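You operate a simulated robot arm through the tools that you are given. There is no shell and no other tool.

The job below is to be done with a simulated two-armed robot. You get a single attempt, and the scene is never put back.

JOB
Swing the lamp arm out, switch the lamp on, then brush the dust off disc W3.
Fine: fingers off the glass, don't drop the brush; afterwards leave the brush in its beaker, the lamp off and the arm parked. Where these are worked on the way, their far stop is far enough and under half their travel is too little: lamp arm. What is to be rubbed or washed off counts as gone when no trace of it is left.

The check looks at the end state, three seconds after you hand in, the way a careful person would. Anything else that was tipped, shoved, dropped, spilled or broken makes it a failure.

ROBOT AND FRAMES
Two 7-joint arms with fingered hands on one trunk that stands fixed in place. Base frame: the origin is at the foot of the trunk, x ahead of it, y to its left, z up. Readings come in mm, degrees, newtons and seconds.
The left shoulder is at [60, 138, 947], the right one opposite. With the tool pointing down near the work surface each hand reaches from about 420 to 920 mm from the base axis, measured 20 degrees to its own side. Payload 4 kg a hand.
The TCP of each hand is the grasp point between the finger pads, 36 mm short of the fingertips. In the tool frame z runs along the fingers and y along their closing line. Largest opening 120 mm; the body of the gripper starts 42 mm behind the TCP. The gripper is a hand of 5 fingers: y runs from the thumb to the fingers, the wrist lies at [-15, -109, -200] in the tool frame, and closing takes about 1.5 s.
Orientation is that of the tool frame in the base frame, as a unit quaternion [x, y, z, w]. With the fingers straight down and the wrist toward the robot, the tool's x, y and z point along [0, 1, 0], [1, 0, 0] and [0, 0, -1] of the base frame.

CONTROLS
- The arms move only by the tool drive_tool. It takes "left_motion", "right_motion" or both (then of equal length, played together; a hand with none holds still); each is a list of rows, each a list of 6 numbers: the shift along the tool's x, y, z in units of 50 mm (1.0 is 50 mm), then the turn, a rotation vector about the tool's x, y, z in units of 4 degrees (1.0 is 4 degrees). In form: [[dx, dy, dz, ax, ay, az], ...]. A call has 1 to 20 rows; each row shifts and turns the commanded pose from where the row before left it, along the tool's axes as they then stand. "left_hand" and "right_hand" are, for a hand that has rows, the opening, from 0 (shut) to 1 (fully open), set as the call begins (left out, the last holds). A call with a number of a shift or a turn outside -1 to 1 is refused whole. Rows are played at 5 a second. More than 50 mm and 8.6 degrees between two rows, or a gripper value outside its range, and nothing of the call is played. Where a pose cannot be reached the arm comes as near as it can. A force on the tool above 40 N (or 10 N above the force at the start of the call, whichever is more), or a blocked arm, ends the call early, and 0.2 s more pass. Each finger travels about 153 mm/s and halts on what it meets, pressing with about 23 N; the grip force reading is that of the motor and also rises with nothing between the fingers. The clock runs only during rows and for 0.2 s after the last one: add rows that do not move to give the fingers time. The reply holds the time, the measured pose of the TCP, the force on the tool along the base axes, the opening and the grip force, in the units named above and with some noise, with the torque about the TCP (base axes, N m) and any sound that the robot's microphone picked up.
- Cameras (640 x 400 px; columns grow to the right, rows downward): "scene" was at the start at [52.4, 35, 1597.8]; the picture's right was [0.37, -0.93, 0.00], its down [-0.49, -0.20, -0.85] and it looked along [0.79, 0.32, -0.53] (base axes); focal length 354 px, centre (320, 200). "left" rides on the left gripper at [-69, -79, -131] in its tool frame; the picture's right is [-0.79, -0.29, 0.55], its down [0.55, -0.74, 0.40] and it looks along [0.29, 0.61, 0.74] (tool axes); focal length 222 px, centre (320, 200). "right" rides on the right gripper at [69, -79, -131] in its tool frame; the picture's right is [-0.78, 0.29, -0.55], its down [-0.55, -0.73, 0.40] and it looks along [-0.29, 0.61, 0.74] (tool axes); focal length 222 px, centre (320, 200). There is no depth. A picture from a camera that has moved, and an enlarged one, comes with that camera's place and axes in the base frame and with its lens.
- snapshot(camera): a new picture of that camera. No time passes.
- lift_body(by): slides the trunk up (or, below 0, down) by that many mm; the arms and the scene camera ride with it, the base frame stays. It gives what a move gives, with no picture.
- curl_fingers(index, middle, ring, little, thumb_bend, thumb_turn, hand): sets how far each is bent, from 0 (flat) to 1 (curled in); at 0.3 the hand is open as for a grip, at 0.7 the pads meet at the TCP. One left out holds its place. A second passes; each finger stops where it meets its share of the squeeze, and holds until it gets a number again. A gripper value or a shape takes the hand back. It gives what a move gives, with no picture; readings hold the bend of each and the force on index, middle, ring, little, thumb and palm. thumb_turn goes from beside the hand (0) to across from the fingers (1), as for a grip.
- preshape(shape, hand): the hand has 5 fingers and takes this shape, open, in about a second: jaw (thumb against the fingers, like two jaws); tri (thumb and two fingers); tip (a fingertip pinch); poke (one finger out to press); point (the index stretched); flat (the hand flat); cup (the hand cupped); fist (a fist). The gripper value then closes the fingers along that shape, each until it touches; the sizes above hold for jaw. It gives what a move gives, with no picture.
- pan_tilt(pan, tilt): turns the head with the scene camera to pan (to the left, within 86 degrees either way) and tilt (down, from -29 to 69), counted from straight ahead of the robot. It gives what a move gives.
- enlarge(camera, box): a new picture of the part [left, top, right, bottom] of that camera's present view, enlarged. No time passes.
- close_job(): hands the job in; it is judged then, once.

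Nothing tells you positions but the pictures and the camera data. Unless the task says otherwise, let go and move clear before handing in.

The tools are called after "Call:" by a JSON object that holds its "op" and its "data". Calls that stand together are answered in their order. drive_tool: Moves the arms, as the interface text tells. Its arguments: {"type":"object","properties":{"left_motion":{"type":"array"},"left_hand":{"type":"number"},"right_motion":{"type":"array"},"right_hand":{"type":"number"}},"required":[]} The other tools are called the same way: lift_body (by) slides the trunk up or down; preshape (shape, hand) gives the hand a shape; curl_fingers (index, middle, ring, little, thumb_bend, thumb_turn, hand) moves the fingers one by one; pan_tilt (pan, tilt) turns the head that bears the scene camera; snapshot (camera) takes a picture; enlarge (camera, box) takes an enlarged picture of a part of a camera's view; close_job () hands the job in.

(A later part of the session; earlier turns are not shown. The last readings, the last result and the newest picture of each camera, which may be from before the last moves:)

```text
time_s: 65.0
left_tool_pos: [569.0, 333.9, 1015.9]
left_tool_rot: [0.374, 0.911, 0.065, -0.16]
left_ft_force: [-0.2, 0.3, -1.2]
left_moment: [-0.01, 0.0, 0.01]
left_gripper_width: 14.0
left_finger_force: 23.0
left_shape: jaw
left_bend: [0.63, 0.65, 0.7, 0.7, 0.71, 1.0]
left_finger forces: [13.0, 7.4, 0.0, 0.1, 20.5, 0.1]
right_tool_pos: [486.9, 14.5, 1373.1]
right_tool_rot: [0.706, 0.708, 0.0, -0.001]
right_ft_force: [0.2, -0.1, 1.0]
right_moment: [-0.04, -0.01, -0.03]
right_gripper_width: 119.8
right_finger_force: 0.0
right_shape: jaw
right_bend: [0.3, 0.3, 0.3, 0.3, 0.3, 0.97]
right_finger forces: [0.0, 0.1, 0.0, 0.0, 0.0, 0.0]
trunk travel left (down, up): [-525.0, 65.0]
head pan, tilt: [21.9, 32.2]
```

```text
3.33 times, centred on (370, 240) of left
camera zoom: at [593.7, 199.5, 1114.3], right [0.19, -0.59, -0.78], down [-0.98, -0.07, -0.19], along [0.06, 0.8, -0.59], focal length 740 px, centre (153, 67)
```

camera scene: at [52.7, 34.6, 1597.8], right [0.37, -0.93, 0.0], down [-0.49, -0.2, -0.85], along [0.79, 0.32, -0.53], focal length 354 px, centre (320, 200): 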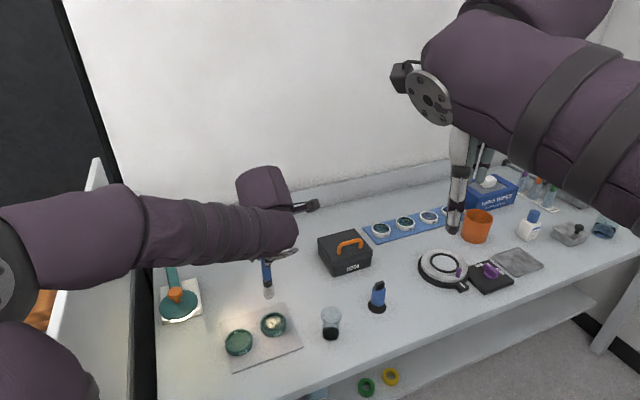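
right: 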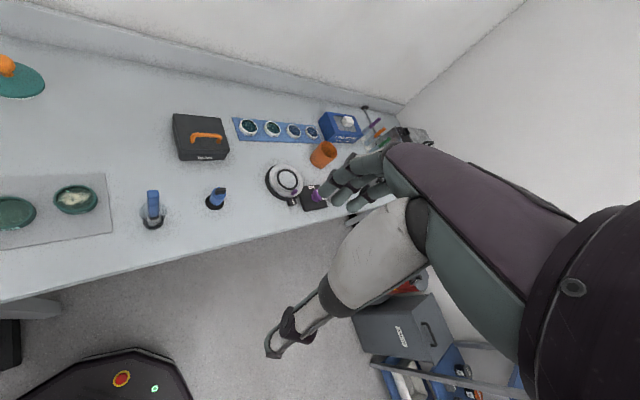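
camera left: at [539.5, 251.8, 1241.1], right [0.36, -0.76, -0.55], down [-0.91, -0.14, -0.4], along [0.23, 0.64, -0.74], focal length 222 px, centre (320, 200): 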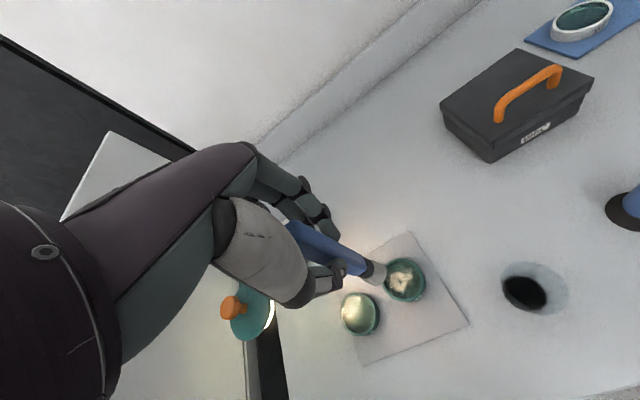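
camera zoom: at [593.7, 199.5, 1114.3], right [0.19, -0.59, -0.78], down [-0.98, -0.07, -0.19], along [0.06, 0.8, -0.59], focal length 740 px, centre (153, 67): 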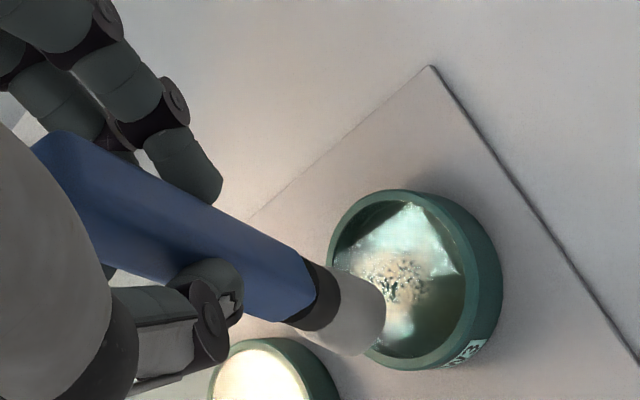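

Now I can see the tip well. It's leaned over the left part of the disc, about 10 mm up. I'll lower it to a light touch.

Call:
{"op": "drive_tool", "data": {"left_motion": [[-0.031, 0, 0.085, 0, 0, 0], [-0.031, 0, 0.085, 0, 0, 0], [0, 0, 0, 0, 0, 0]]}}

Call:
{"op": "drive_tool", "data": {"left_motion": [[-0.0068, 0, 0.0188, 0, 0, 0], [0, 0, 0, 0, 0, 0]]}}

Call:
{"op": "drive_tool", "data": {"left_motion": [[-0.0068, 0, 0.0188, 0, 0, 0], [0, 0, 0, 0, 0, 0]]}}

Call:
{"op": "enlarge", "data": {"camera": "scene", "box": [245, 280, 315, 350]}}

```text
time_s: 65.8
left_tool_pos: [569.7, 334.1, 1007.1]
left_tool_rot: [0.374, 0.911, 0.066, -0.16]
left_ft_force: [-0.8, -0.8, -0.7]
left_moment: [0.02, -0.04, -0.03]
left_gripper_width: 13.9
left_finger_force: 22.8
left_shape: jaw
left_bend: [0.63, 0.65, 0.7, 0.7, 0.71, 1.0]
left_finger forces: [13.0, 7.4, 0.0, 0.1, 20.3, 0.1]
right_tool_pos: [488.2, 14.8, 1372.4]
right_tool_rot: [0.707, 0.708, 0.0, -0.001]
right_ft_force: [0.1, -0.3, -0.4]
right_moment: [0.01, -0.02, 0.03]
right_gripper_width: 119.6
right_finger_force: 0.0
right_shape: jaw
right_bend: [0.3, 0.3, 0.3, 0.3, 0.3, 0.97]
right_finger forces: [0.0, 0.1, 0.0, 0.0, 0.1, 0.0]
trunk travel left (down, up): [-525.0, 65.0]
head pan, tilt: [21.9, 32.2]
```

```text
time_s: 66.4
left_tool_pos: [571.1, 333.2, 1005.3]
left_tool_rot: [0.374, 0.911, 0.066, -0.16]
left_ft_force: [0.9, 0.2, 0.0]
left_moment: [0.02, 0.02, 0.0]
left_gripper_width: 13.7
left_finger_force: 23.0
left_shape: jaw
left_bend: [0.63, 0.65, 0.7, 0.7, 0.71, 1.0]
left_finger forces: [13.0, 7.4, 0.0, 0.0, 20.4, 0.0]
right_tool_pos: [488.2, 14.7, 1373.0]
right_tool_rot: [0.707, 0.707, 0.001, 0.0]
right_ft_force: [0.1, -0.9, -0.6]
right_moment: [0.0, -0.01, -0.01]
right_gripper_width: 119.7
right_finger_force: 0.2
right_shape: jaw
right_bend: [0.3, 0.3, 0.3, 0.3, 0.3, 0.97]
right_finger forces: [0.0, 0.1, 0.0, 0.0, 0.0, 0.0]
trunk travel left (down, up): [-525.0, 65.0]
head pan, tilt: [21.9, 32.2]
```

```text
time_s: 67.0
left_tool_pos: [571.0, 333.5, 1004.8]
left_tool_rot: [0.374, 0.911, 0.066, -0.16]
left_ft_force: [0.0, 0.9, 1.2]
left_moment: [-0.01, 0.01, -0.04]
left_gripper_width: 13.5
left_finger_force: 23.2
left_shape: jaw
left_bend: [0.63, 0.65, 0.7, 0.7, 0.71, 1.0]
left_finger forces: [13.0, 7.5, 0.1, 0.0, 20.6, 0.0]
right_tool_pos: [487.7, 14.4, 1373.9]
right_tool_rot: [0.706, 0.708, -0.001, 0.0]
right_ft_force: [0.7, 0.7, -0.4]
right_moment: [-0.03, -0.02, 0.02]
right_gripper_width: 119.9
right_finger_force: 0.0
right_shape: jaw
right_bend: [0.3, 0.3, 0.3, 0.3, 0.3, 0.97]
right_finger forces: [0.0, 0.1, 0.0, 0.1, 0.0, 0.1]
trunk travel left (down, up): [-525.0, 65.0]
head pan, tilt: [21.9, 32.2]
```

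```text
5.71 times, centred on (280, 315) of scene
camera zoom: at [52.4, 34.9, 1597.8], right [0.37, -0.93, 0.0], down [-0.49, -0.2, -0.85], along [0.79, 0.32, -0.53], focal length 2025 px, centre (549, -457)
```

zoom: 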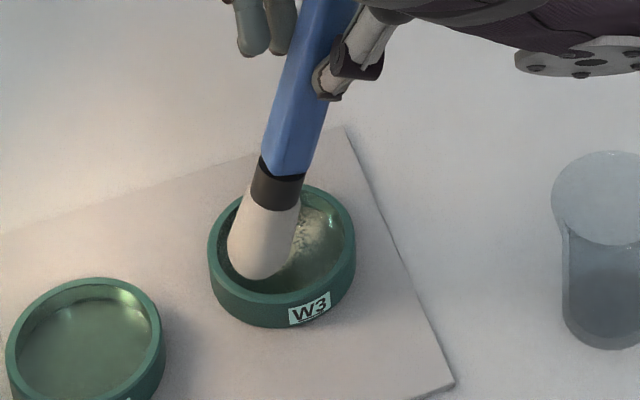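

Light contact, as predicted. I'll drag right across the disc with the tip trailing.

Call:
{"op": "drive_tool", "data": {"left_motion": [[-0.0034, 0, 0.0094, 0, 0, 0], [-0.0752, 0, -0.0274, 0, 0, 0], [-0.0752, 0, -0.0274, 0, 0, 0], [-0.0752, 0, -0.0274, 0, 0, 0], [-0.0752, 0, -0.0274, 0, 0, 0], [-0.0752, 0, -0.0274, 0, 0, 0], [-0.0752, 0, -0.0274, 0, 0, 0]]}}

Call:
{"op": "enlarge", "data": {"camera": "scene", "box": [245, 280, 315, 350]}}

Call:
{"op": "enlarge", "data": {"camera": "left", "box": [300, 180, 440, 300]}}

```text
time_s: 68.6
left_tool_pos: [588.2, 315.3, 1005.3]
left_tool_rot: [0.374, 0.911, 0.066, -0.16]
left_ft_force: [0.3, 0.6, 0.9]
left_moment: [0.0, 0.03, 0.01]
left_gripper_width: 13.8
left_finger_force: 23.4
left_shape: jaw
left_bend: [0.63, 0.65, 0.7, 0.7, 0.71, 1.0]
left_finger forces: [12.7, 7.9, 0.0, 0.1, 20.4, 0.1]
right_tool_pos: [488.9, 14.2, 1373.6]
right_tool_rot: [0.706, 0.708, 0.0, 0.0]
right_ft_force: [0.3, 0.3, 0.1]
right_moment: [0.02, 0.0, -0.01]
right_gripper_width: 119.8
right_finger_force: 0.0
right_shape: jaw
right_bend: [0.3, 0.3, 0.3, 0.3, 0.3, 0.97]
right_finger forces: [0.0, 0.0, 0.0, 0.0, 0.1, 0.1]
trunk travel left (down, up): [-525.0, 65.0]
head pan, tilt: [21.9, 32.2]
```

```text
5.71 times, centred on (280, 315) of scene
camera zoom: at [52.5, 34.8, 1597.8], right [0.37, -0.93, 0.0], down [-0.49, -0.2, -0.85], along [0.79, 0.32, -0.53], focal length 2025 px, centre (549, -457)
```

zoom: 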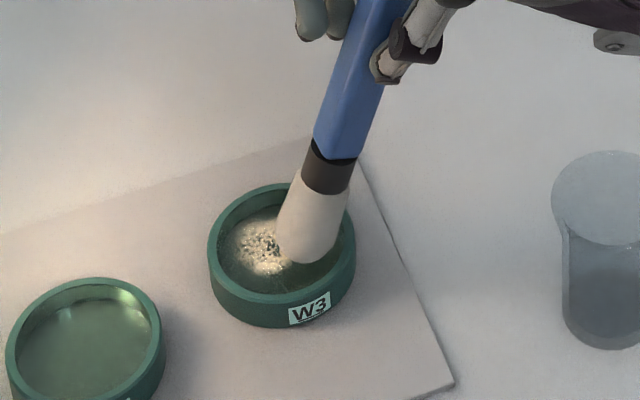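

```text
3.33 times, centred on (370, 240) of left
camera zoom: at [611.4, 182.1, 1102.7], right [0.19, -0.59, -0.78], down [-0.98, -0.07, -0.19], along [0.06, 0.8, -0.59], focal length 740 px, centre (153, 67)
```

zoom: 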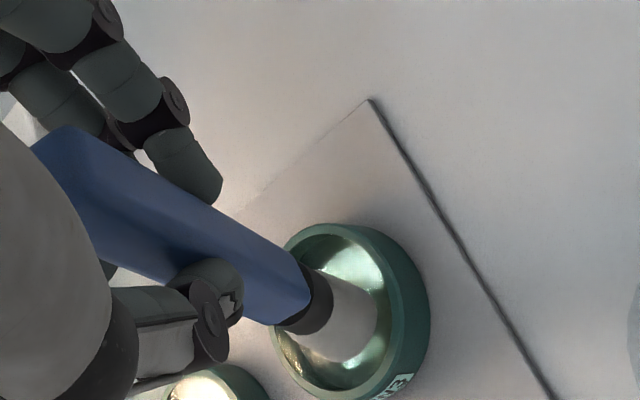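

The tip slides cleanly now. I'll lift and see what that stroke did to the dust.

Call:
{"op": "drive_tool", "data": {"left_motion": [[0.171, 0, -0.47, 0, 0, 0], [-0.4, 0, -0.5, 0, 0, 0], [-0.4, 0, -0.5, 0, 0, 0], [0, 0, 0, 0, 0, 0]]}}

Call:
{"op": "enlarge", "data": {"camera": "scene", "box": [250, 300, 300, 340]}}

```text
time_s: 69.6
left_tool_pos: [626.7, 277.6, 1062.9]
left_tool_rot: [0.374, 0.911, 0.066, -0.16]
left_ft_force: [0.3, -0.1, -1.1]
left_moment: [-0.03, -0.01, -0.02]
left_gripper_width: 13.8
left_finger_force: 22.9
left_shape: jaw
left_bend: [0.63, 0.65, 0.7, 0.7, 0.71, 1.0]
left_finger forces: [12.8, 7.4, 0.0, 0.1, 20.3, 0.0]
right_tool_pos: [487.5, 15.0, 1373.4]
right_tool_rot: [0.706, 0.708, 0.0, 0.0]
right_ft_force: [-0.3, 0.0, -0.8]
right_moment: [0.0, -0.01, 0.01]
right_gripper_width: 119.7
right_finger_force: 0.1
right_shape: jaw
right_bend: [0.3, 0.3, 0.3, 0.3, 0.3, 0.97]
right_finger forces: [0.1, 0.0, 0.1, 0.0, 0.1, 0.0]
trunk travel left (down, up): [-525.0, 65.0]
head pan, tilt: [21.9, 32.2]
```

```text
10.00 times, centred on (275, 320) of scene
camera zoom: at [52.5, 35.3, 1597.8], right [0.37, -0.93, 0.0], down [-0.49, -0.2, -0.85], along [0.79, 0.32, -0.53], focal length 3544 px, centre (770, -1000)
```

zoom: 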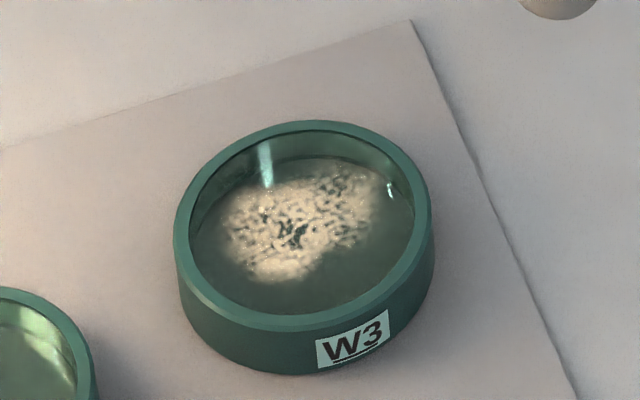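

The dust is almost unchanged, so that stroke was too light. I'll go back to the start, press to about 3–4 N, and zigzag sideways (across the lean) while working to the right.

Call:
{"op": "drive_tool", "data": {"left_motion": [[0.742, 0.005, 0.27, 0, 0, 0], [0.742, 0.005, 0.27, 0, 0, 0], [-0.188, 0, 0.517, 0, 0, 0], [-0.188, 0, 0.517, 0, 0, 0], [-0.01, 0, 0.028, 0, 0, 0], [0, 0, 0, 0, 0, 0]]}}

Call:
{"op": "drive_tool", "data": {"left_motion": [[-0.0068, 0, 0.0188, 0, 0, 0], [-0.0068, 0, 0.0188, 0, 0, 0], [0, 0, 0, 0, 0, 0]]}}

```text
time_s: 71.0
left_tool_pos: [570.8, 332.6, 1006.3]
left_tool_rot: [0.373, 0.911, 0.065, -0.16]
left_ft_force: [-0.5, 0.8, -0.3]
left_moment: [-0.03, 0.02, 0.0]
left_gripper_width: 14.0
left_finger_force: 23.1
left_shape: jaw
left_bend: [0.63, 0.65, 0.7, 0.7, 0.71, 1.0]
left_finger forces: [12.7, 7.4, 0.0, 0.0, 20.1, 0.1]
right_tool_pos: [488.1, 14.5, 1373.1]
right_tool_rot: [0.707, 0.708, 0.0, 0.0]
right_ft_force: [0.5, 0.1, 0.0]
right_moment: [-0.01, -0.02, 0.03]
right_gripper_width: 119.7
right_finger_force: 0.0
right_shape: jaw
right_bend: [0.3, 0.3, 0.3, 0.3, 0.3, 0.97]
right_finger forces: [0.1, 0.1, 0.0, 0.1, 0.1, 0.1]
trunk travel left (down, up): [-525.0, 65.0]
head pan, tilt: [21.9, 32.2]
```

```text
time_s: 71.8
left_tool_pos: [571.6, 333.1, 1005.5]
left_tool_rot: [0.374, 0.911, 0.066, -0.16]
left_ft_force: [0.6, 0.3, 3.2]
left_moment: [-0.01, 0.0, -0.02]
left_gripper_width: 13.6
left_finger_force: 22.9
left_shape: jaw
left_bend: [0.63, 0.65, 0.7, 0.7, 0.71, 1.0]
left_finger forces: [13.0, 7.8, 0.1, 0.0, 20.7, 0.0]
right_tool_pos: [487.1, 13.8, 1373.3]
right_tool_rot: [0.707, 0.707, -0.001, 0.0]
right_ft_force: [-0.6, 0.2, 0.5]
right_moment: [-0.02, 0.0, -0.04]
right_gripper_width: 119.8
right_finger_force: 0.0
right_shape: jaw
right_bend: [0.3, 0.3, 0.3, 0.3, 0.3, 0.97]
right_finger forces: [0.0, 0.0, 0.0, 0.1, 0.0, 0.0]
trunk travel left (down, up): [-525.0, 65.0]
head pan, tilt: [21.9, 32.2]
```

Call:
{"op": "drive_tool", "data": {"left_motion": [[0, 0.08, 0, 0, 0, 0], [0, 0.08, 0, 0, 0, 0], [-0.0752, 0, -0.0274, 0, 0, 0], [0, -0.1, 0, 0, 0, 0], [0, -0.1, 0, 0, 0, 0], [0, -0.1, 0, 0, 0, 0], [0, -0.1, 0, 0, 0, 0], [-0.0752, 0, -0.0274, 0, 0, 0], [0, 0.1, 0, 0, 0, 0], [0, 0.1, 0, 0, 0, 0], [0, 0.1, 0, 0, 0, 0], [0, 0.1, 0, 0, 0, 0], [-0.0752, 0, -0.0274, 0, 0, 0], [0, -0.1, 0, 0, 0, 0], [0, -0.1, 0, 0, 0, 0], [0, -0.1, 0, 0, 0, 0], [0, -0.1, 0, 0, 0, 0]]}}

Call:
{"op": "enlarge", "data": {"camera": "scene", "box": [245, 280, 315, 350]}}

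```text
time_s: 75.4
left_tool_pos: [569.9, 315.5, 1004.3]
left_tool_rot: [0.374, 0.911, 0.066, -0.161]
left_ft_force: [0.8, -0.1, 1.1]
left_moment: [0.06, 0.0, -0.04]
left_gripper_width: 13.9
left_finger_force: 23.4
left_shape: jaw
left_bend: [0.63, 0.64, 0.7, 0.7, 0.71, 1.0]
left_finger forces: [13.0, 8.2, 0.0, 0.0, 20.8, 0.0]
right_tool_pos: [487.6, 14.8, 1372.6]
right_tool_rot: [0.706, 0.708, 0.0, 0.0]
right_ft_force: [0.0, -0.3, 0.6]
right_moment: [-0.03, -0.01, 0.04]
right_gripper_width: 119.9
right_finger_force: 0.0
right_shape: jaw
right_bend: [0.3, 0.3, 0.3, 0.3, 0.3, 0.97]
right_finger forces: [0.0, 0.0, 0.0, 0.0, 0.0, 0.0]
trunk travel left (down, up): [-525.0, 65.0]
head pan, tilt: [21.9, 32.2]
```

```text
5.71 times, centred on (280, 315) of scene
camera zoom: at [52.4, 34.8, 1597.8], right [0.37, -0.93, 0.0], down [-0.49, -0.2, -0.85], along [0.79, 0.32, -0.53], focal length 2025 px, centre (549, -457)
```

zoom: 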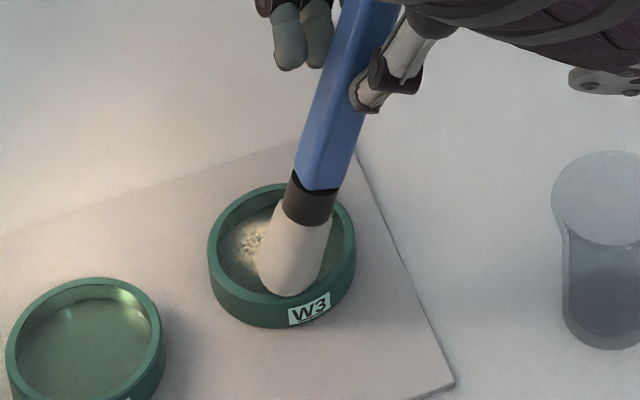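

The sideways strokes work: the tip slides and the dust is getting thinner. I'll keep zigzagging toward the right side.

Call:
{"op": "drive_tool", "data": {"left_motion": [[-0.0752, 0, -0.0274, 0, 0, 0], [-0.0024, 0.1, 0.0066, 0, 0, 0], [0, 0.1, 0, 0, 0, 0], [0, 0.1, 0, 0, 0, 0], [0, 0.1, 0, 0, 0, 0], [0, 0.06, 0, 0, 0, 0], [-0.0752, 0, -0.0274, 0, 0, 0], [0, -0.1, 0, 0, 0, 0], [0, -0.1, 0, 0, 0, 0], [0, -0.1, 0, 0, 0, 0], [0, -0.1, 0, 0, 0, 0], [0, -0.05, 0, 0, 0, 0], [-0.0752, 0, -0.0274, 0, 0, 0], [0, 0.1, 0, 0, 0, 0], [0, 0.1, 0, 0, 0, 0], [0, 0.1, 0, 0, 0, 0], [0, 0.1, 0, 0, 0, 0], [0, 0.05, 0, 0, 0, 0]]}}

Call:
{"op": "enlarge", "data": {"camera": "scene", "box": [245, 280, 315, 350]}}

```text
time_s: 79.2
left_tool_pos: [595.1, 324.3, 1003.6]
left_tool_rot: [0.374, 0.911, 0.065, -0.16]
left_ft_force: [-0.1, -0.3, 0.5]
left_moment: [-0.02, 0.04, 0.03]
left_gripper_width: 13.6
left_finger_force: 22.8
left_shape: jaw
left_bend: [0.63, 0.64, 0.7, 0.7, 0.71, 1.0]
left_finger forces: [13.0, 7.6, 0.0, 0.0, 20.9, 0.0]
right_tool_pos: [487.8, 15.0, 1374.3]
right_tool_rot: [0.706, 0.708, 0.0, 0.0]
right_ft_force: [-0.4, -0.4, 0.2]
right_moment: [0.0, 0.04, 0.0]
right_gripper_width: 119.7
right_finger_force: 0.1
right_shape: jaw
right_bend: [0.3, 0.3, 0.3, 0.3, 0.3, 0.97]
right_finger forces: [0.0, 0.0, 0.0, 0.1, 0.1, 0.0]
trunk travel left (down, up): [-525.0, 65.0]
head pan, tilt: [21.9, 32.2]
```

```text
5.71 times, centred on (280, 315) of scene
camera zoom: at [52.4, 34.9, 1597.8], right [0.37, -0.93, 0.0], down [-0.49, -0.2, -0.85], along [0.79, 0.32, -0.53], focal length 2025 px, centre (549, -457)
```

zoom: 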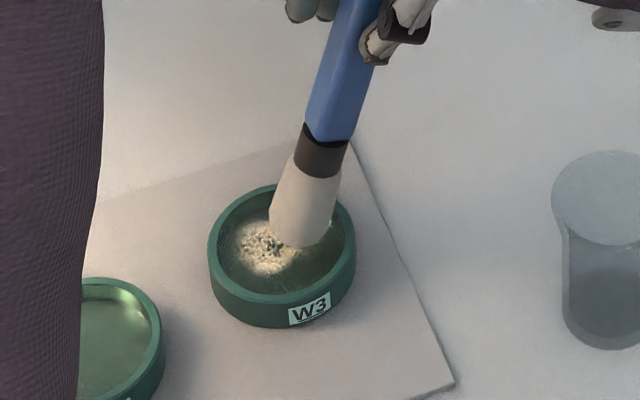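

Call:
{"op": "drive_tool", "data": {"left_motion": [[0.171, 0, -0.47, 0, 0, 0], [-0.4, 0, -0.5, 0, 0, 0], [-0.4, 0, -0.5, 0, 0, 0], [0, 0, 0, 0, 0, 0]]}}

Call:
{"op": "enlarge", "data": {"camera": "scene", "box": [250, 300, 300, 340]}}

Call:
{"op": "enlarge", "data": {"camera": "scene", "box": [300, 200, 400, 300]}}

Call:
{"op": "snapshot", "data": {"camera": "scene"}}

```text
time_s: 80.2
left_tool_pos: [635.3, 285.5, 1063.1]
left_tool_rot: [0.373, 0.911, 0.066, -0.161]
left_ft_force: [-0.3, -0.5, 0.0]
left_moment: [-0.02, -0.01, -0.01]
left_gripper_width: 13.4
left_finger_force: 22.7
left_shape: jaw
left_bend: [0.63, 0.64, 0.7, 0.7, 0.71, 1.0]
left_finger forces: [13.1, 7.3, 0.1, 0.1, 20.4, 0.1]
right_tool_pos: [487.4, 14.7, 1373.2]
right_tool_rot: [0.706, 0.708, 0.0, 0.0]
right_ft_force: [-0.9, 0.2, -0.2]
right_moment: [0.0, -0.03, -0.01]
right_gripper_width: 119.8
right_finger_force: 0.0
right_shape: jaw
right_bend: [0.3, 0.3, 0.3, 0.3, 0.3, 0.97]
right_finger forces: [0.1, 0.1, 0.0, 0.1, 0.0, 0.0]
trunk travel left (down, up): [-525.0, 65.0]
head pan, tilt: [21.9, 32.2]
```

```text
10.00 times, centred on (275, 320) of scene
camera zoom: at [52.5, 35.2, 1597.8], right [0.37, -0.93, 0.0], down [-0.49, -0.2, -0.85], along [0.79, 0.32, -0.53], focal length 3544 px, centre (770, -1000)
```

zoom: 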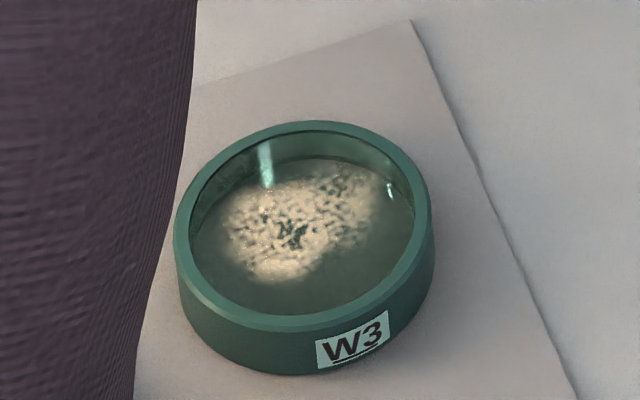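

```text
4.00 times, centred on (350, 250) of scene
camera zoom: at [52.5, 35.2, 1597.8], right [0.37, -0.93, 0.0], down [-0.49, -0.2, -0.85], along [0.79, 0.32, -0.53], focal length 1418 px, centre (200, 0)
```

zoom: 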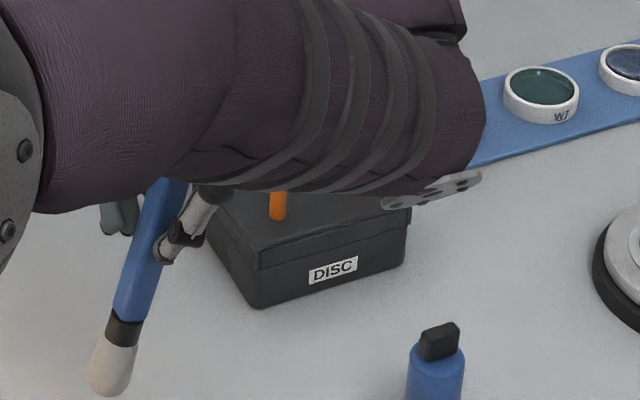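

```text
taken
camera scene: at [52.5, 35.2, 1597.8], right [0.37, -0.93, 0.0], down [-0.49, -0.2, -0.85], along [0.79, 0.32, -0.53], focal length 354 px, centre (320, 200)
```

scene: 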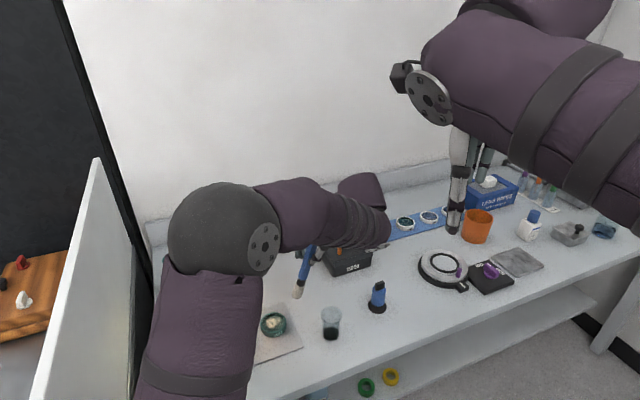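

The tip lags the hand by about 10 mm because the grip is springy, so my small strokes hardly slid it. I'll go back and use wider sideways sweeps at light pressure.

Call:
{"op": "drive_tool", "data": {"left_motion": [[0.705, -0.12, 0.257, 0, 0, 0], [0.705, -0.12, 0.257, 0, 0, 0], [-0.195, 0, 0.536, 0, 0, 0], [-0.195, 0, 0.536, 0, 0, 0], [0, 0, 0, 0, 0, 0]]}}

Call:
{"op": "drive_tool", "data": {"left_motion": [[-0.0068, 0, 0.0188, 0, 0, 0], [0, 0, 0, 0, 0, 0]]}}

Call:
{"op": "enlarge", "data": {"camera": "scene", "box": [245, 280, 315, 350]}}

```text
time_s: 81.4
left_tool_pos: [573.4, 330.0, 1004.1]
left_tool_rot: [0.374, 0.911, 0.066, -0.16]
left_ft_force: [-0.1, -0.4, 0.0]
left_moment: [-0.02, 0.0, -0.01]
left_gripper_width: 13.8
left_finger_force: 22.8
left_shape: jaw
left_bend: [0.63, 0.64, 0.7, 0.7, 0.71, 1.0]
left_finger forces: [13.1, 7.2, 0.0, 0.0, 20.3, 0.0]
right_tool_pos: [487.4, 13.8, 1373.4]
right_tool_rot: [0.707, 0.707, -0.001, -0.001]
right_ft_force: [0.0, 0.7, -1.0]
right_moment: [0.02, 0.02, 0.02]
right_gripper_width: 119.7
right_finger_force: 0.1
right_shape: jaw
right_bend: [0.3, 0.3, 0.3, 0.3, 0.3, 0.97]
right_finger forces: [0.0, 0.0, 0.0, 0.1, 0.0, 0.0]
trunk travel left (down, up): [-525.0, 65.0]
head pan, tilt: [21.9, 32.2]
```

```text
time_s: 82.0
left_tool_pos: [571.7, 330.5, 1004.5]
left_tool_rot: [0.373, 0.912, 0.067, -0.159]
left_ft_force: [1.2, -0.9, 2.9]
left_moment: [0.03, 0.03, -0.02]
left_gripper_width: 13.6
left_finger_force: 23.1
left_shape: jaw
left_bend: [0.63, 0.64, 0.7, 0.7, 0.71, 1.0]
left_finger forces: [13.0, 7.4, 0.0, 0.0, 20.5, 0.0]
right_tool_pos: [486.9, 14.6, 1373.7]
right_tool_rot: [0.707, 0.708, 0.0, 0.001]
right_ft_force: [0.4, -0.3, -0.5]
right_moment: [-0.02, 0.02, 0.0]
right_gripper_width: 119.7
right_finger_force: 0.1
right_shape: jaw
right_bend: [0.3, 0.3, 0.3, 0.3, 0.3, 0.97]
right_finger forces: [0.0, 0.0, 0.0, 0.0, 0.1, 0.1]
trunk travel left (down, up): [-525.0, 65.0]
head pan, tilt: [21.9, 32.2]
```

```text
5.71 times, centred on (280, 315) of scene
camera zoom: at [52.3, 34.8, 1597.8], right [0.37, -0.93, 0.0], down [-0.49, -0.2, -0.85], along [0.79, 0.32, -0.53], focal length 2025 px, centre (549, -457)
```

zoom: 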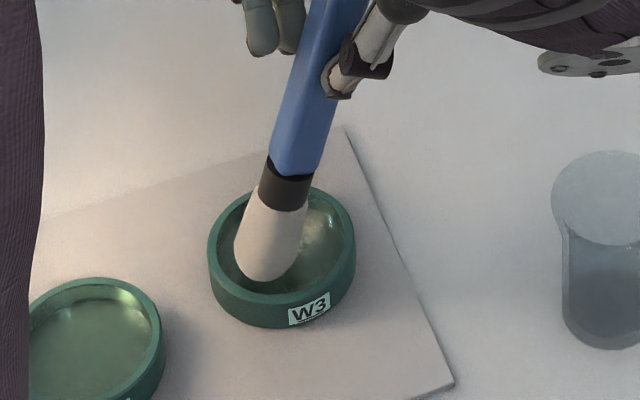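

Call:
{"op": "drive_tool", "data": {"left_motion": [[0, 0.16, 0, 0, 0, 0], [0, 0.16, 0, 0, 0, 0], [0, 0.16, 0, 0, 0, 0], [0, 0.16, 0, 0, 0, 0], [-0.0564, 0, -0.0206, 0, 0, 0], [0, -0.153, 0, 0, 0, 0], [0, -0.153, 0, 0, 0, 0], [0, -0.153, 0, 0, 0, 0], [0, -0.153, 0, 0, 0, 0], [0, -0.153, 0, 0, 0, 0], [0, -0.153, 0, 0, 0, 0], [-0.0564, 0, -0.0206, 0, 0, 0], [0, 0.153, 0, 0, 0, 0], [0, 0.153, 0, 0, 0, 0], [0, 0.153, 0, 0, 0, 0], [0, 0.153, 0, 0, 0, 0], [0, 0.153, 0, 0, 0, 0], [0, 0.153, 0, 0, 0, 0]]}}

Call:
{"op": "enlarge", "data": {"camera": "scene", "box": [245, 280, 315, 350]}}

```text
time_s: 85.8
left_tool_pos: [600.3, 348.9, 1002.9]
left_tool_rot: [0.373, 0.911, 0.066, -0.16]
left_ft_force: [-0.5, 0.4, 0.2]
left_moment: [0.01, -0.02, 0.0]
left_gripper_width: 14.0
left_finger_force: 23.1
left_shape: jaw
left_bend: [0.63, 0.64, 0.7, 0.7, 0.72, 1.0]
left_finger forces: [12.9, 7.9, 0.1, 0.1, 20.7, 0.0]
right_tool_pos: [488.0, 14.7, 1373.8]
right_tool_rot: [0.707, 0.708, 0.0, 0.0]
right_ft_force: [0.2, 0.8, 0.3]
right_moment: [0.02, 0.0, -0.01]
right_gripper_width: 119.5
right_finger_force: 0.0
right_shape: jaw
right_bend: [0.3, 0.3, 0.3, 0.3, 0.3, 0.97]
right_finger forces: [0.0, 0.0, 0.0, 0.1, 0.0, 0.1]
trunk travel left (down, up): [-525.0, 65.0]
head pan, tilt: [21.9, 32.2]
```

```text
5.71 times, centred on (280, 315) of scene
camera zoom: at [52.7, 35.0, 1597.8], right [0.37, -0.93, 0.0], down [-0.49, -0.2, -0.85], along [0.79, 0.32, -0.53], focal length 2025 px, centre (549, -457)
```

zoom: 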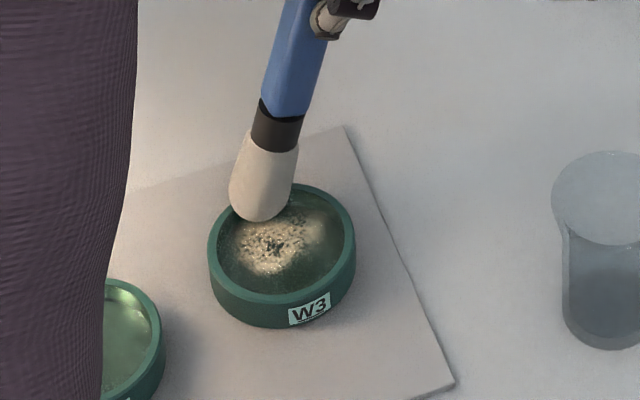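

The dust is thinning in the swept area and the disc hasn't shifted. I'll continue with slightly firmer sweeps.

Call:
{"op": "drive_tool", "data": {"left_motion": [[0, -0.15, 0, 0, 0, 0], [0, -0.15, 0, 0, 0, 0], [-0.0051, 0, 0.0141, 0, 0, 0], [0, 0, 0, 0, 0, 0]]}}

Call:
{"op": "drive_tool", "data": {"left_motion": [[-0.0051, 0, 0.0141, 0, 0, 0], [0, 0, 0, 0, 0, 0]]}}

Call:
{"op": "enlarge", "data": {"camera": "scene", "box": [245, 280, 315, 350]}}

```text
time_s: 86.8
left_tool_pos: [588.6, 337.4, 1005.4]
left_tool_rot: [0.373, 0.911, 0.067, -0.16]
left_ft_force: [0.8, 0.0, 2.1]
left_moment: [0.01, 0.01, -0.03]
left_gripper_width: 13.9
left_finger_force: 22.6
left_shape: jaw
left_bend: [0.63, 0.64, 0.7, 0.7, 0.72, 1.0]
left_finger forces: [13.1, 8.0, 0.0, 0.1, 21.0, 0.0]
right_tool_pos: [487.8, 14.1, 1372.6]
right_tool_rot: [0.706, 0.708, 0.001, 0.0]
right_ft_force: [-0.3, 0.1, -0.1]
right_moment: [-0.01, 0.04, 0.0]
right_gripper_width: 119.7
right_finger_force: 0.0
right_shape: jaw
right_bend: [0.3, 0.3, 0.3, 0.3, 0.3, 0.97]
right_finger forces: [0.1, 0.0, 0.0, 0.0, 0.0, 0.0]
trunk travel left (down, up): [-525.0, 65.0]
head pan, tilt: [21.9, 32.2]
```

```text
time_s: 87.4
left_tool_pos: [589.3, 336.3, 1003.7]
left_tool_rot: [0.374, 0.911, 0.066, -0.159]
left_ft_force: [1.1, -1.1, 6.2]
left_moment: [0.03, 0.01, 0.02]
left_gripper_width: 13.8
left_finger_force: 22.9
left_shape: jaw
left_bend: [0.63, 0.64, 0.7, 0.7, 0.72, 1.0]
left_finger forces: [13.3, 8.1, 0.0, 0.0, 21.6, 0.0]
right_tool_pos: [486.7, 13.8, 1373.3]
right_tool_rot: [0.707, 0.707, 0.0, 0.0]
right_ft_force: [1.1, -0.5, -0.1]
right_moment: [0.02, 0.0, -0.01]
right_gripper_width: 119.7
right_finger_force: 0.0
right_shape: jaw
right_bend: [0.3, 0.3, 0.3, 0.3, 0.3, 0.97]
right_finger forces: [0.0, 0.0, 0.0, 0.0, 0.1, 0.1]
trunk travel left (down, up): [-525.0, 65.0]
head pan, tilt: [21.9, 32.2]
```

```text
5.71 times, centred on (280, 315) of scene
camera zoom: at [52.2, 34.5, 1597.9], right [0.37, -0.93, 0.0], down [-0.49, -0.2, -0.85], along [0.79, 0.32, -0.53], focal length 2025 px, centre (549, -457)
```

zoom: 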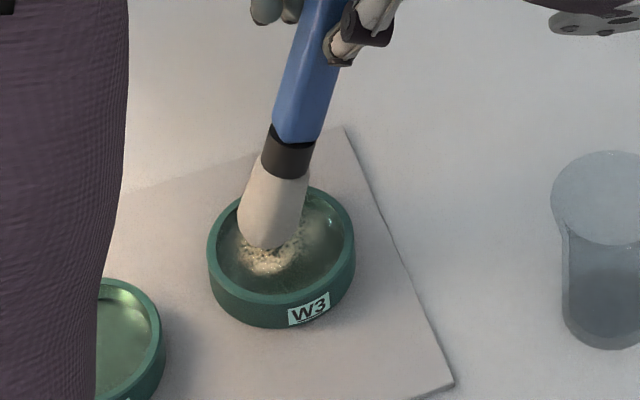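

Call:
{"op": "drive_tool", "data": {"left_motion": [[0, -0.13, 0, 0, 0, 0], [0, -0.13, 0, 0, 0, 0], [0, -0.13, 0, 0, 0, 0], [0, -0.13, 0, 0, 0, 0], [-0.04, 0, -0.0146, 0, 0, 0], [0, 0.13, 0, 0, 0, 0], [0, 0.13, 0, 0, 0, 0], [0, 0.13, 0, 0, 0, 0], [0, 0.13, 0, 0, 0, 0], [0, 0.1, 0, 0, 0, 0], [-0.04, 0, -0.0146, 0, 0, 0], [0, -0.13, 0, 0, 0, 0], [0, -0.13, 0, 0, 0, 0], [0, -0.13, 0, 0, 0, 0], [0, -0.13, 0, 0, 0, 0], [0, -0.1, 0, 0, 0, 0], [0, 0, 0, 0, 0, 0]]}}

Call:
{"op": "enlarge", "data": {"camera": "scene", "box": [245, 280, 315, 350]}}

```text
time_s: 91.0
left_tool_pos: [573.5, 317.2, 1003.7]
left_tool_rot: [0.374, 0.911, 0.067, -0.16]
left_ft_force: [-0.3, 0.2, 0.4]
left_moment: [0.13, 0.01, -0.04]
left_gripper_width: 13.8
left_finger_force: 23.2
left_shape: jaw
left_bend: [0.63, 0.64, 0.7, 0.7, 0.71, 1.0]
left_finger forces: [13.0, 8.3, 0.0, 0.0, 20.9, 0.0]
right_tool_pos: [487.6, 14.8, 1373.8]
right_tool_rot: [0.706, 0.708, -0.001, 0.0]
right_ft_force: [-0.1, 0.5, -0.4]
right_moment: [0.01, 0.0, 0.0]
right_gripper_width: 119.5
right_finger_force: 0.0
right_shape: jaw
right_bend: [0.3, 0.3, 0.3, 0.3, 0.3, 0.97]
right_finger forces: [0.0, 0.0, 0.0, 0.0, 0.0, 0.0]
trunk travel left (down, up): [-525.0, 65.0]
head pan, tilt: [21.9, 32.2]
```

```text
5.71 times, centred on (280, 315) of scene
camera zoom: at [52.5, 34.9, 1597.8], right [0.37, -0.93, 0.0], down [-0.49, -0.2, -0.85], along [0.79, 0.32, -0.53], focal length 2025 px, centre (549, -457)
```

zoom: 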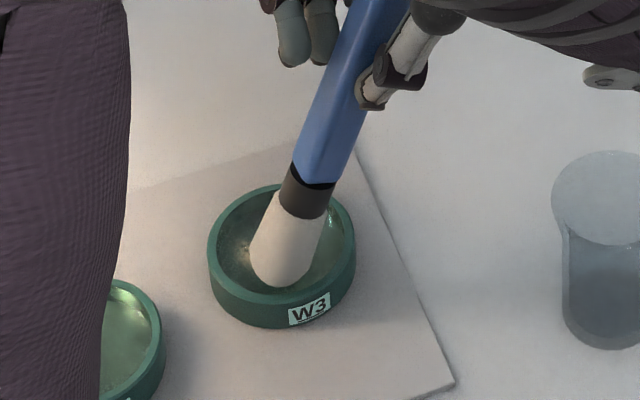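

Much of the dust looks gone now. I'll lift and check what remains.

Call:
{"op": "drive_tool", "data": {"left_motion": [[0.171, 0, -0.47, 0, 0, 0], [-0.35, 0, -0.45, 0, 0, 0], [-0.35, 0, -0.45, 0, 0, 0], [0, 0, 0, 0, 0, 0]]}}

Call:
{"op": "enlarge", "data": {"camera": "scene", "box": [250, 300, 300, 340]}}

Call:
{"op": "enlarge", "data": {"camera": "left", "box": [320, 160, 480, 320]}}

```text
time_s: 92.0
left_tool_pos: [607.6, 282.8, 1057.9]
left_tool_rot: [0.373, 0.912, 0.066, -0.16]
left_ft_force: [0.9, 0.1, 0.6]
left_moment: [0.01, 0.03, 0.03]
left_gripper_width: 13.6
left_finger_force: 22.3
left_shape: jaw
left_bend: [0.63, 0.64, 0.7, 0.7, 0.71, 1.0]
left_finger forces: [12.9, 7.5, 0.0, 0.0, 20.5, 0.0]
right_tool_pos: [488.6, 15.0, 1372.8]
right_tool_rot: [0.706, 0.708, 0.0, 0.0]
right_ft_force: [0.2, 0.0, 0.8]
right_moment: [-0.02, 0.02, 0.03]
right_gripper_width: 119.4
right_finger_force: 0.1
right_shape: jaw
right_bend: [0.3, 0.3, 0.3, 0.3, 0.3, 0.97]
right_finger forces: [0.0, 0.0, 0.1, 0.0, 0.0, 0.0]
trunk travel left (down, up): [-525.0, 65.0]
head pan, tilt: [21.9, 32.2]
```

```text
10.00 times, centred on (275, 320) of scene
camera zoom: at [52.6, 35.1, 1597.8], right [0.37, -0.93, 0.0], down [-0.49, -0.2, -0.85], along [0.79, 0.32, -0.53], focal length 3544 px, centre (770, -1000)
```

zoom: 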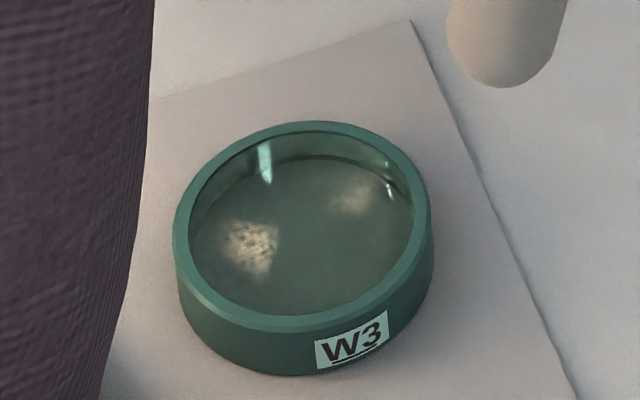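

```text
2.50 times, centred on (400, 240) of left
camera zoom: at [631.7, 148.8, 1156.8], right [0.19, -0.59, -0.78], down [-0.98, -0.07, -0.19], along [0.06, 0.8, -0.59], focal length 555 px, centre (120, 100)
```

zoom: 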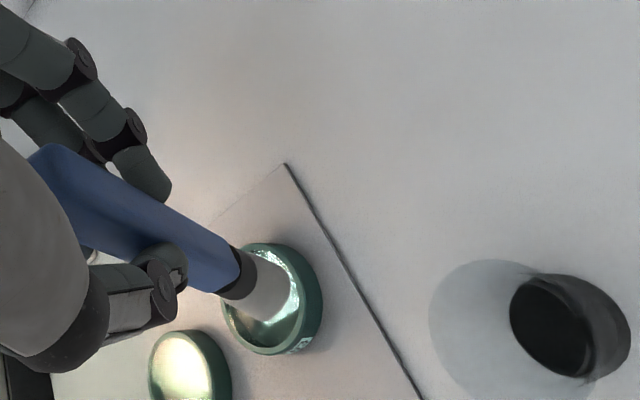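

A wide band is already clean. Only a patch on the left and a faint one at the back right remain, so I'll go for the left patch.

Call:
{"op": "drive_tool", "data": {"left_motion": [[0.592, 0.164, 0.2155, 0, 0, 0], [0.592, 0.164, 0.2155, 0, 0, 0], [-0.178, 0, 0.489, 0, 0, 0], [-0.178, 0, 0.489, 0, 0, 0], [0, 0, 0, 0, 0, 0]]}}

Call:
{"op": "drive_tool", "data": {"left_motion": [[-0.0068, 0, 0.0188, 0, 0, 0], [0, 0, 0, 0, 0, 0]]}}

Call:
{"op": "enlarge", "data": {"camera": "scene", "box": [245, 280, 315, 350]}}

```text
time_s: 93.2
left_tool_pos: [575.7, 338.3, 1005.7]
left_tool_rot: [0.373, 0.911, 0.066, -0.16]
left_ft_force: [0.8, -0.6, -1.1]
left_moment: [-0.02, 0.0, -0.03]
left_gripper_width: 13.7
left_finger_force: 23.1
left_shape: jaw
left_bend: [0.63, 0.64, 0.7, 0.7, 0.71, 1.0]
left_finger forces: [12.8, 7.2, 0.0, 0.0, 20.3, 0.0]
right_tool_pos: [488.5, 14.3, 1374.1]
right_tool_rot: [0.706, 0.708, 0.0, 0.0]
right_ft_force: [0.4, -0.6, -0.1]
right_moment: [0.0, 0.0, -0.01]
right_gripper_width: 119.9
right_finger_force: 0.0
right_shape: jaw
right_bend: [0.3, 0.3, 0.3, 0.3, 0.3, 0.97]
right_finger forces: [0.0, 0.0, 0.1, 0.0, 0.0, 0.0]
trunk travel left (down, up): [-525.0, 65.0]
head pan, tilt: [21.9, 32.2]
```

```text
time_s: 93.8
left_tool_pos: [575.4, 338.2, 1004.4]
left_tool_rot: [0.374, 0.911, 0.066, -0.16]
left_ft_force: [0.4, 0.5, -0.4]
left_moment: [0.02, 0.0, 0.02]
left_gripper_width: 13.8
left_finger_force: 23.0
left_shape: jaw
left_bend: [0.63, 0.64, 0.7, 0.7, 0.71, 1.0]
left_finger forces: [12.9, 7.3, 0.1, 0.0, 20.3, 0.0]
right_tool_pos: [488.2, 14.5, 1373.9]
right_tool_rot: [0.707, 0.707, 0.0, 0.0]
right_ft_force: [0.3, -0.1, -0.3]
right_moment: [-0.02, -0.02, 0.01]
right_gripper_width: 119.9
right_finger_force: 0.1
right_shape: jaw
right_bend: [0.3, 0.3, 0.3, 0.3, 0.3, 0.97]
right_finger forces: [0.0, 0.0, 0.0, 0.0, 0.0, 0.0]
trunk travel left (down, up): [-525.0, 65.0]
head pan, tilt: [21.9, 32.2]
```

```text
5.71 times, centred on (280, 315) of scene
camera zoom: at [52.5, 35.0, 1597.8], right [0.37, -0.93, 0.0], down [-0.49, -0.2, -0.85], along [0.79, 0.32, -0.53], focal length 2025 px, centre (549, -457)
```

zoom: 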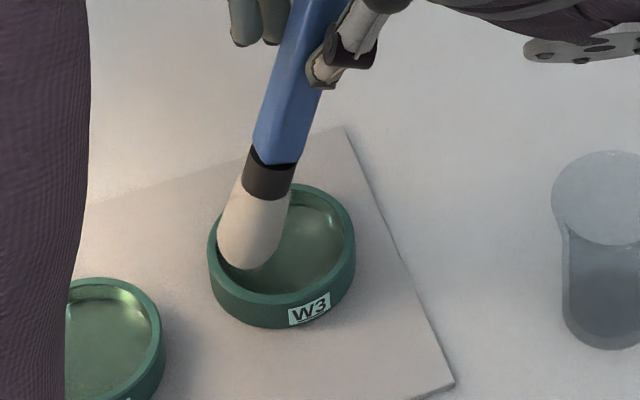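

Call:
{"op": "drive_tool", "data": {"left_motion": [[-0.0051, 0, 0.0141, 0, 0, 0], [0, 0, 0, 0, 0, 0]]}}

Call:
{"op": "drive_tool", "data": {"left_motion": [[-0.0051, 0, 0.0141, 0, 0, 0], [0, 0, 0, 0, 0, 0]]}}

```text
time_s: 94.4
left_tool_pos: [574.1, 337.6, 1005.3]
left_tool_rot: [0.374, 0.911, 0.067, -0.159]
left_ft_force: [-0.4, -1.7, 0.5]
left_moment: [-0.02, 0.01, -0.01]
left_gripper_width: 13.7
left_finger_force: 23.0
left_shape: jaw
left_bend: [0.63, 0.64, 0.7, 0.7, 0.71, 1.0]
left_finger forces: [13.1, 7.4, 0.1, 0.0, 20.4, 0.0]
right_tool_pos: [487.8, 14.8, 1373.3]
right_tool_rot: [0.706, 0.708, 0.0, 0.001]
right_ft_force: [-0.1, 0.1, -0.4]
right_moment: [-0.03, -0.03, -0.01]
right_gripper_width: 119.8
right_finger_force: 0.1
right_shape: jaw
right_bend: [0.3, 0.3, 0.3, 0.3, 0.3, 0.97]
right_finger forces: [0.0, 0.0, 0.0, 0.0, 0.0, 0.0]
trunk travel left (down, up): [-525.0, 65.0]
head pan, tilt: [21.9, 32.2]
```

```text
time_s: 95.0
left_tool_pos: [574.8, 337.7, 1003.8]
left_tool_rot: [0.373, 0.912, 0.066, -0.159]
left_ft_force: [1.0, -0.8, 3.4]
left_moment: [0.02, -0.02, -0.02]
left_gripper_width: 14.0
left_finger_force: 23.0
left_shape: jaw
left_bend: [0.63, 0.64, 0.7, 0.7, 0.71, 1.0]
left_finger forces: [13.1, 7.5, 0.0, 0.0, 20.7, 0.1]
right_tool_pos: [488.0, 15.7, 1373.4]
right_tool_rot: [0.706, 0.708, 0.001, 0.0]
right_ft_force: [-0.2, 0.6, -1.0]
right_moment: [0.03, 0.01, 0.0]
right_gripper_width: 119.5
right_finger_force: 0.0
right_shape: jaw
right_bend: [0.3, 0.3, 0.3, 0.3, 0.3, 0.97]
right_finger forces: [0.0, 0.0, 0.0, 0.0, 0.0, 0.0]
trunk travel left (down, up): [-525.0, 65.0]
head pan, tilt: [21.9, 32.2]
```

Call:
{"op": "drive_tool", "data": {"left_motion": [[-0.0376, 0, -0.0137, 0, 0, 0], [-0.0034, 0.1, 0.0094, 0, 0, 0], [0, 0.13, 0, 0, 0, 0], [0, -0.13, 0, 0, 0, 0], [0, -0.13, 0, 0, 0, 0], [0, -0.13, 0, 0, 0, 0], [0, -0.13, 0, 0, 0, 0], [0, 0.13, 0, 0, 0, 0], [0, 0.13, 0, 0, 0, 0], [0, 0.13, 0, 0, 0, 0], [0, 0.13, 0, 0, 0, 0], [-0.0376, 0, -0.0137, 0, 0, 0], [0, -0.13, 0, 0, 0, 0], [0, -0.13, 0, 0, 0, 0], [0, -0.13, 0, 0, 0, 0], [0, -0.13, 0, 0, 0, 0], [0, 0, 0, 0, 0, 0]]}}

Call:
{"op": "enlarge", "data": {"camera": "scene", "box": [245, 280, 315, 350]}}

```text
time_s: 98.6
left_tool_pos: [567.6, 324.5, 1003.0]
left_tool_rot: [0.373, 0.911, 0.066, -0.16]
left_ft_force: [-0.1, 0.2, 0.8]
left_moment: [0.06, 0.0, -0.02]
left_gripper_width: 13.6
left_finger_force: 23.5
left_shape: jaw
left_bend: [0.63, 0.64, 0.7, 0.7, 0.71, 1.0]
left_finger forces: [13.0, 8.1, 0.0, 0.1, 20.7, 0.0]
right_tool_pos: [487.6, 14.8, 1373.6]
right_tool_rot: [0.707, 0.708, -0.001, 0.001]
right_ft_force: [-0.3, 0.5, 0.0]
right_moment: [-0.05, 0.01, 0.04]
right_gripper_width: 119.3
right_finger_force: 0.0
right_shape: jaw
right_bend: [0.3, 0.3, 0.3, 0.3, 0.3, 0.97]
right_finger forces: [0.0, 0.0, 0.0, 0.0, 0.0, 0.0]
trunk travel left (down, up): [-525.0, 65.0]
head pan, tilt: [21.9, 32.2]
```

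```text
5.71 times, centred on (280, 315) of scene
camera zoom: at [52.5, 34.9, 1597.8], right [0.37, -0.93, 0.0], down [-0.49, -0.2, -0.85], along [0.79, 0.32, -0.53], focal length 2025 px, centre (549, -457)
```

zoom: 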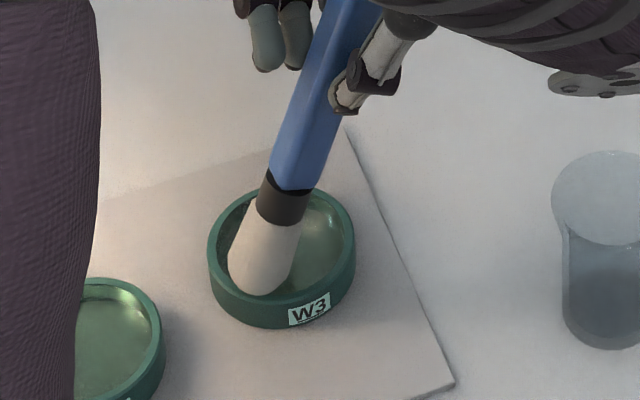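

Call:
{"op": "drive_tool", "data": {"left_motion": [[0.171, 0, -0.47, 0, 0, 0], [-0.432, 0.46, -0.157, 0, 0, 0], [0.171, 0, -0.47, 0, 0, 0], [0, 0.3, 0, 0, 0, 0], [0, 0, 0, 0, 0, 0]]}}

Call:
{"op": "enlarge", "data": {"camera": "scene", "box": [250, 300, 300, 340]}}

```text
time_s: 99.8
left_tool_pos: [609.7, 335.7, 1053.7]
left_tool_rot: [0.374, 0.911, 0.067, -0.16]
left_ft_force: [0.3, -0.5, 0.5]
left_moment: [0.0, -0.05, 0.01]
left_gripper_width: 13.6
left_finger_force: 22.7
left_shape: jaw
left_bend: [0.63, 0.64, 0.7, 0.7, 0.72, 1.0]
left_finger forces: [13.0, 7.6, 0.0, 0.0, 20.5, 0.0]
right_tool_pos: [487.3, 13.3, 1373.3]
right_tool_rot: [0.707, 0.708, 0.0, 0.0]
right_ft_force: [0.2, -0.1, 0.3]
right_moment: [-0.01, 0.02, 0.01]
right_gripper_width: 119.9
right_finger_force: 0.0
right_shape: jaw
right_bend: [0.3, 0.3, 0.3, 0.3, 0.3, 0.97]
right_finger forces: [0.0, 0.0, 0.0, 0.0, 0.0, 0.0]
trunk travel left (down, up): [-525.0, 65.0]
head pan, tilt: [21.9, 32.2]
```

```text
10.00 times, centred on (275, 320) of scene
camera zoom: at [51.6, 34.8, 1597.8], right [0.37, -0.93, 0.0], down [-0.49, -0.2, -0.85], along [0.79, 0.32, -0.53], focal length 3544 px, centre (770, -1000)
```

zoom: 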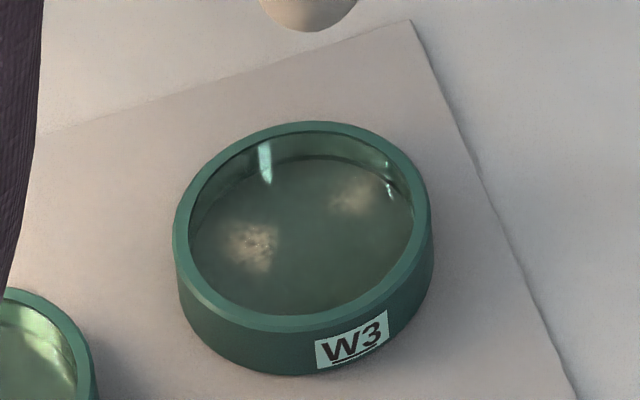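

The left patch has faded but is still there, as is the right one. I'll lower onto the right one first.

Call:
{"op": "drive_tool", "data": {"left_motion": [[0, -0.3, 0, 0, 0, 0], [-0.164, 0, 0.451, 0, 0, 0], [-0.164, 0, 0.451, 0, 0, 0], [-0.0068, 0, 0.0188, 0, 0, 0], [0, 0, 0, 0, 0, 0]]}}

Call:
{"op": "drive_tool", "data": {"left_motion": [[-0.0068, 0, 0.0188, 0, 0, 0], [0, 0, 0, 0, 0, 0]]}}

Call:
{"op": "enlarge", "data": {"camera": "scene", "box": [245, 280, 315, 350]}}

```text
time_s: 101.0
left_tool_pos: [599.7, 324.7, 1003.8]
left_tool_rot: [0.374, 0.911, 0.067, -0.16]
left_ft_force: [0.1, 0.6, 1.2]
left_moment: [0.01, -0.01, 0.0]
left_gripper_width: 13.7
left_finger_force: 22.4
left_shape: jaw
left_bend: [0.63, 0.64, 0.7, 0.7, 0.72, 1.0]
left_finger forces: [13.0, 7.6, 0.0, 0.0, 20.6, 0.1]
right_tool_pos: [487.6, 15.3, 1373.5]
right_tool_rot: [0.706, 0.708, 0.0, -0.001]
right_ft_force: [0.2, 0.3, -0.5]
right_moment: [0.03, -0.02, 0.03]
right_gripper_width: 119.9
right_finger_force: 0.1
right_shape: jaw
right_bend: [0.3, 0.3, 0.3, 0.3, 0.3, 0.97]
right_finger forces: [0.0, 0.1, 0.0, 0.0, 0.0, 0.0]
trunk travel left (down, up): [-525.0, 65.0]
head pan, tilt: [21.9, 32.2]
```

```text
time_s: 101.6
left_tool_pos: [600.2, 326.2, 1001.9]
left_tool_rot: [0.374, 0.912, 0.066, -0.158]
left_ft_force: [1.2, -0.6, 4.7]
left_moment: [0.01, 0.03, 0.0]
left_gripper_width: 13.8
left_finger_force: 23.0
left_shape: jaw
left_bend: [0.63, 0.64, 0.7, 0.7, 0.72, 1.0]
left_finger forces: [13.4, 7.9, 0.1, 0.0, 21.1, 0.1]
right_tool_pos: [488.3, 15.1, 1374.5]
right_tool_rot: [0.706, 0.708, 0.0, 0.0]
right_ft_force: [0.9, 0.2, -0.3]
right_moment: [0.02, -0.01, -0.01]
right_gripper_width: 119.6
right_finger_force: 0.1
right_shape: jaw
right_bend: [0.3, 0.3, 0.3, 0.3, 0.3, 0.97]
right_finger forces: [0.0, 0.0, 0.0, 0.0, 0.0, 0.1]
trunk travel left (down, up): [-525.0, 65.0]
head pan, tilt: [21.9, 32.2]
```

```text
5.71 times, centred on (280, 315) of scene
camera zoom: at [52.2, 34.6, 1597.8], right [0.37, -0.93, 0.0], down [-0.49, -0.2, -0.85], along [0.79, 0.32, -0.53], focal length 2025 px, centre (549, -457)
```

zoom: 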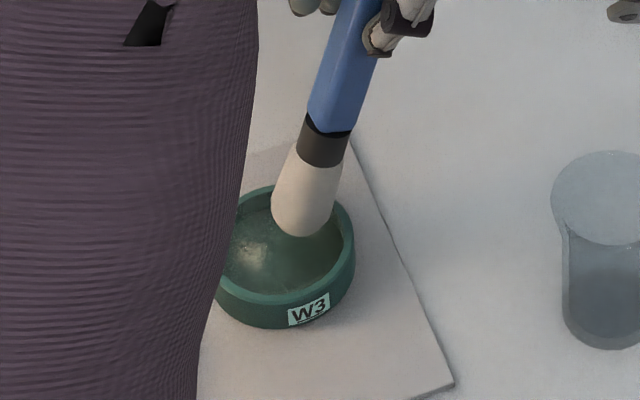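

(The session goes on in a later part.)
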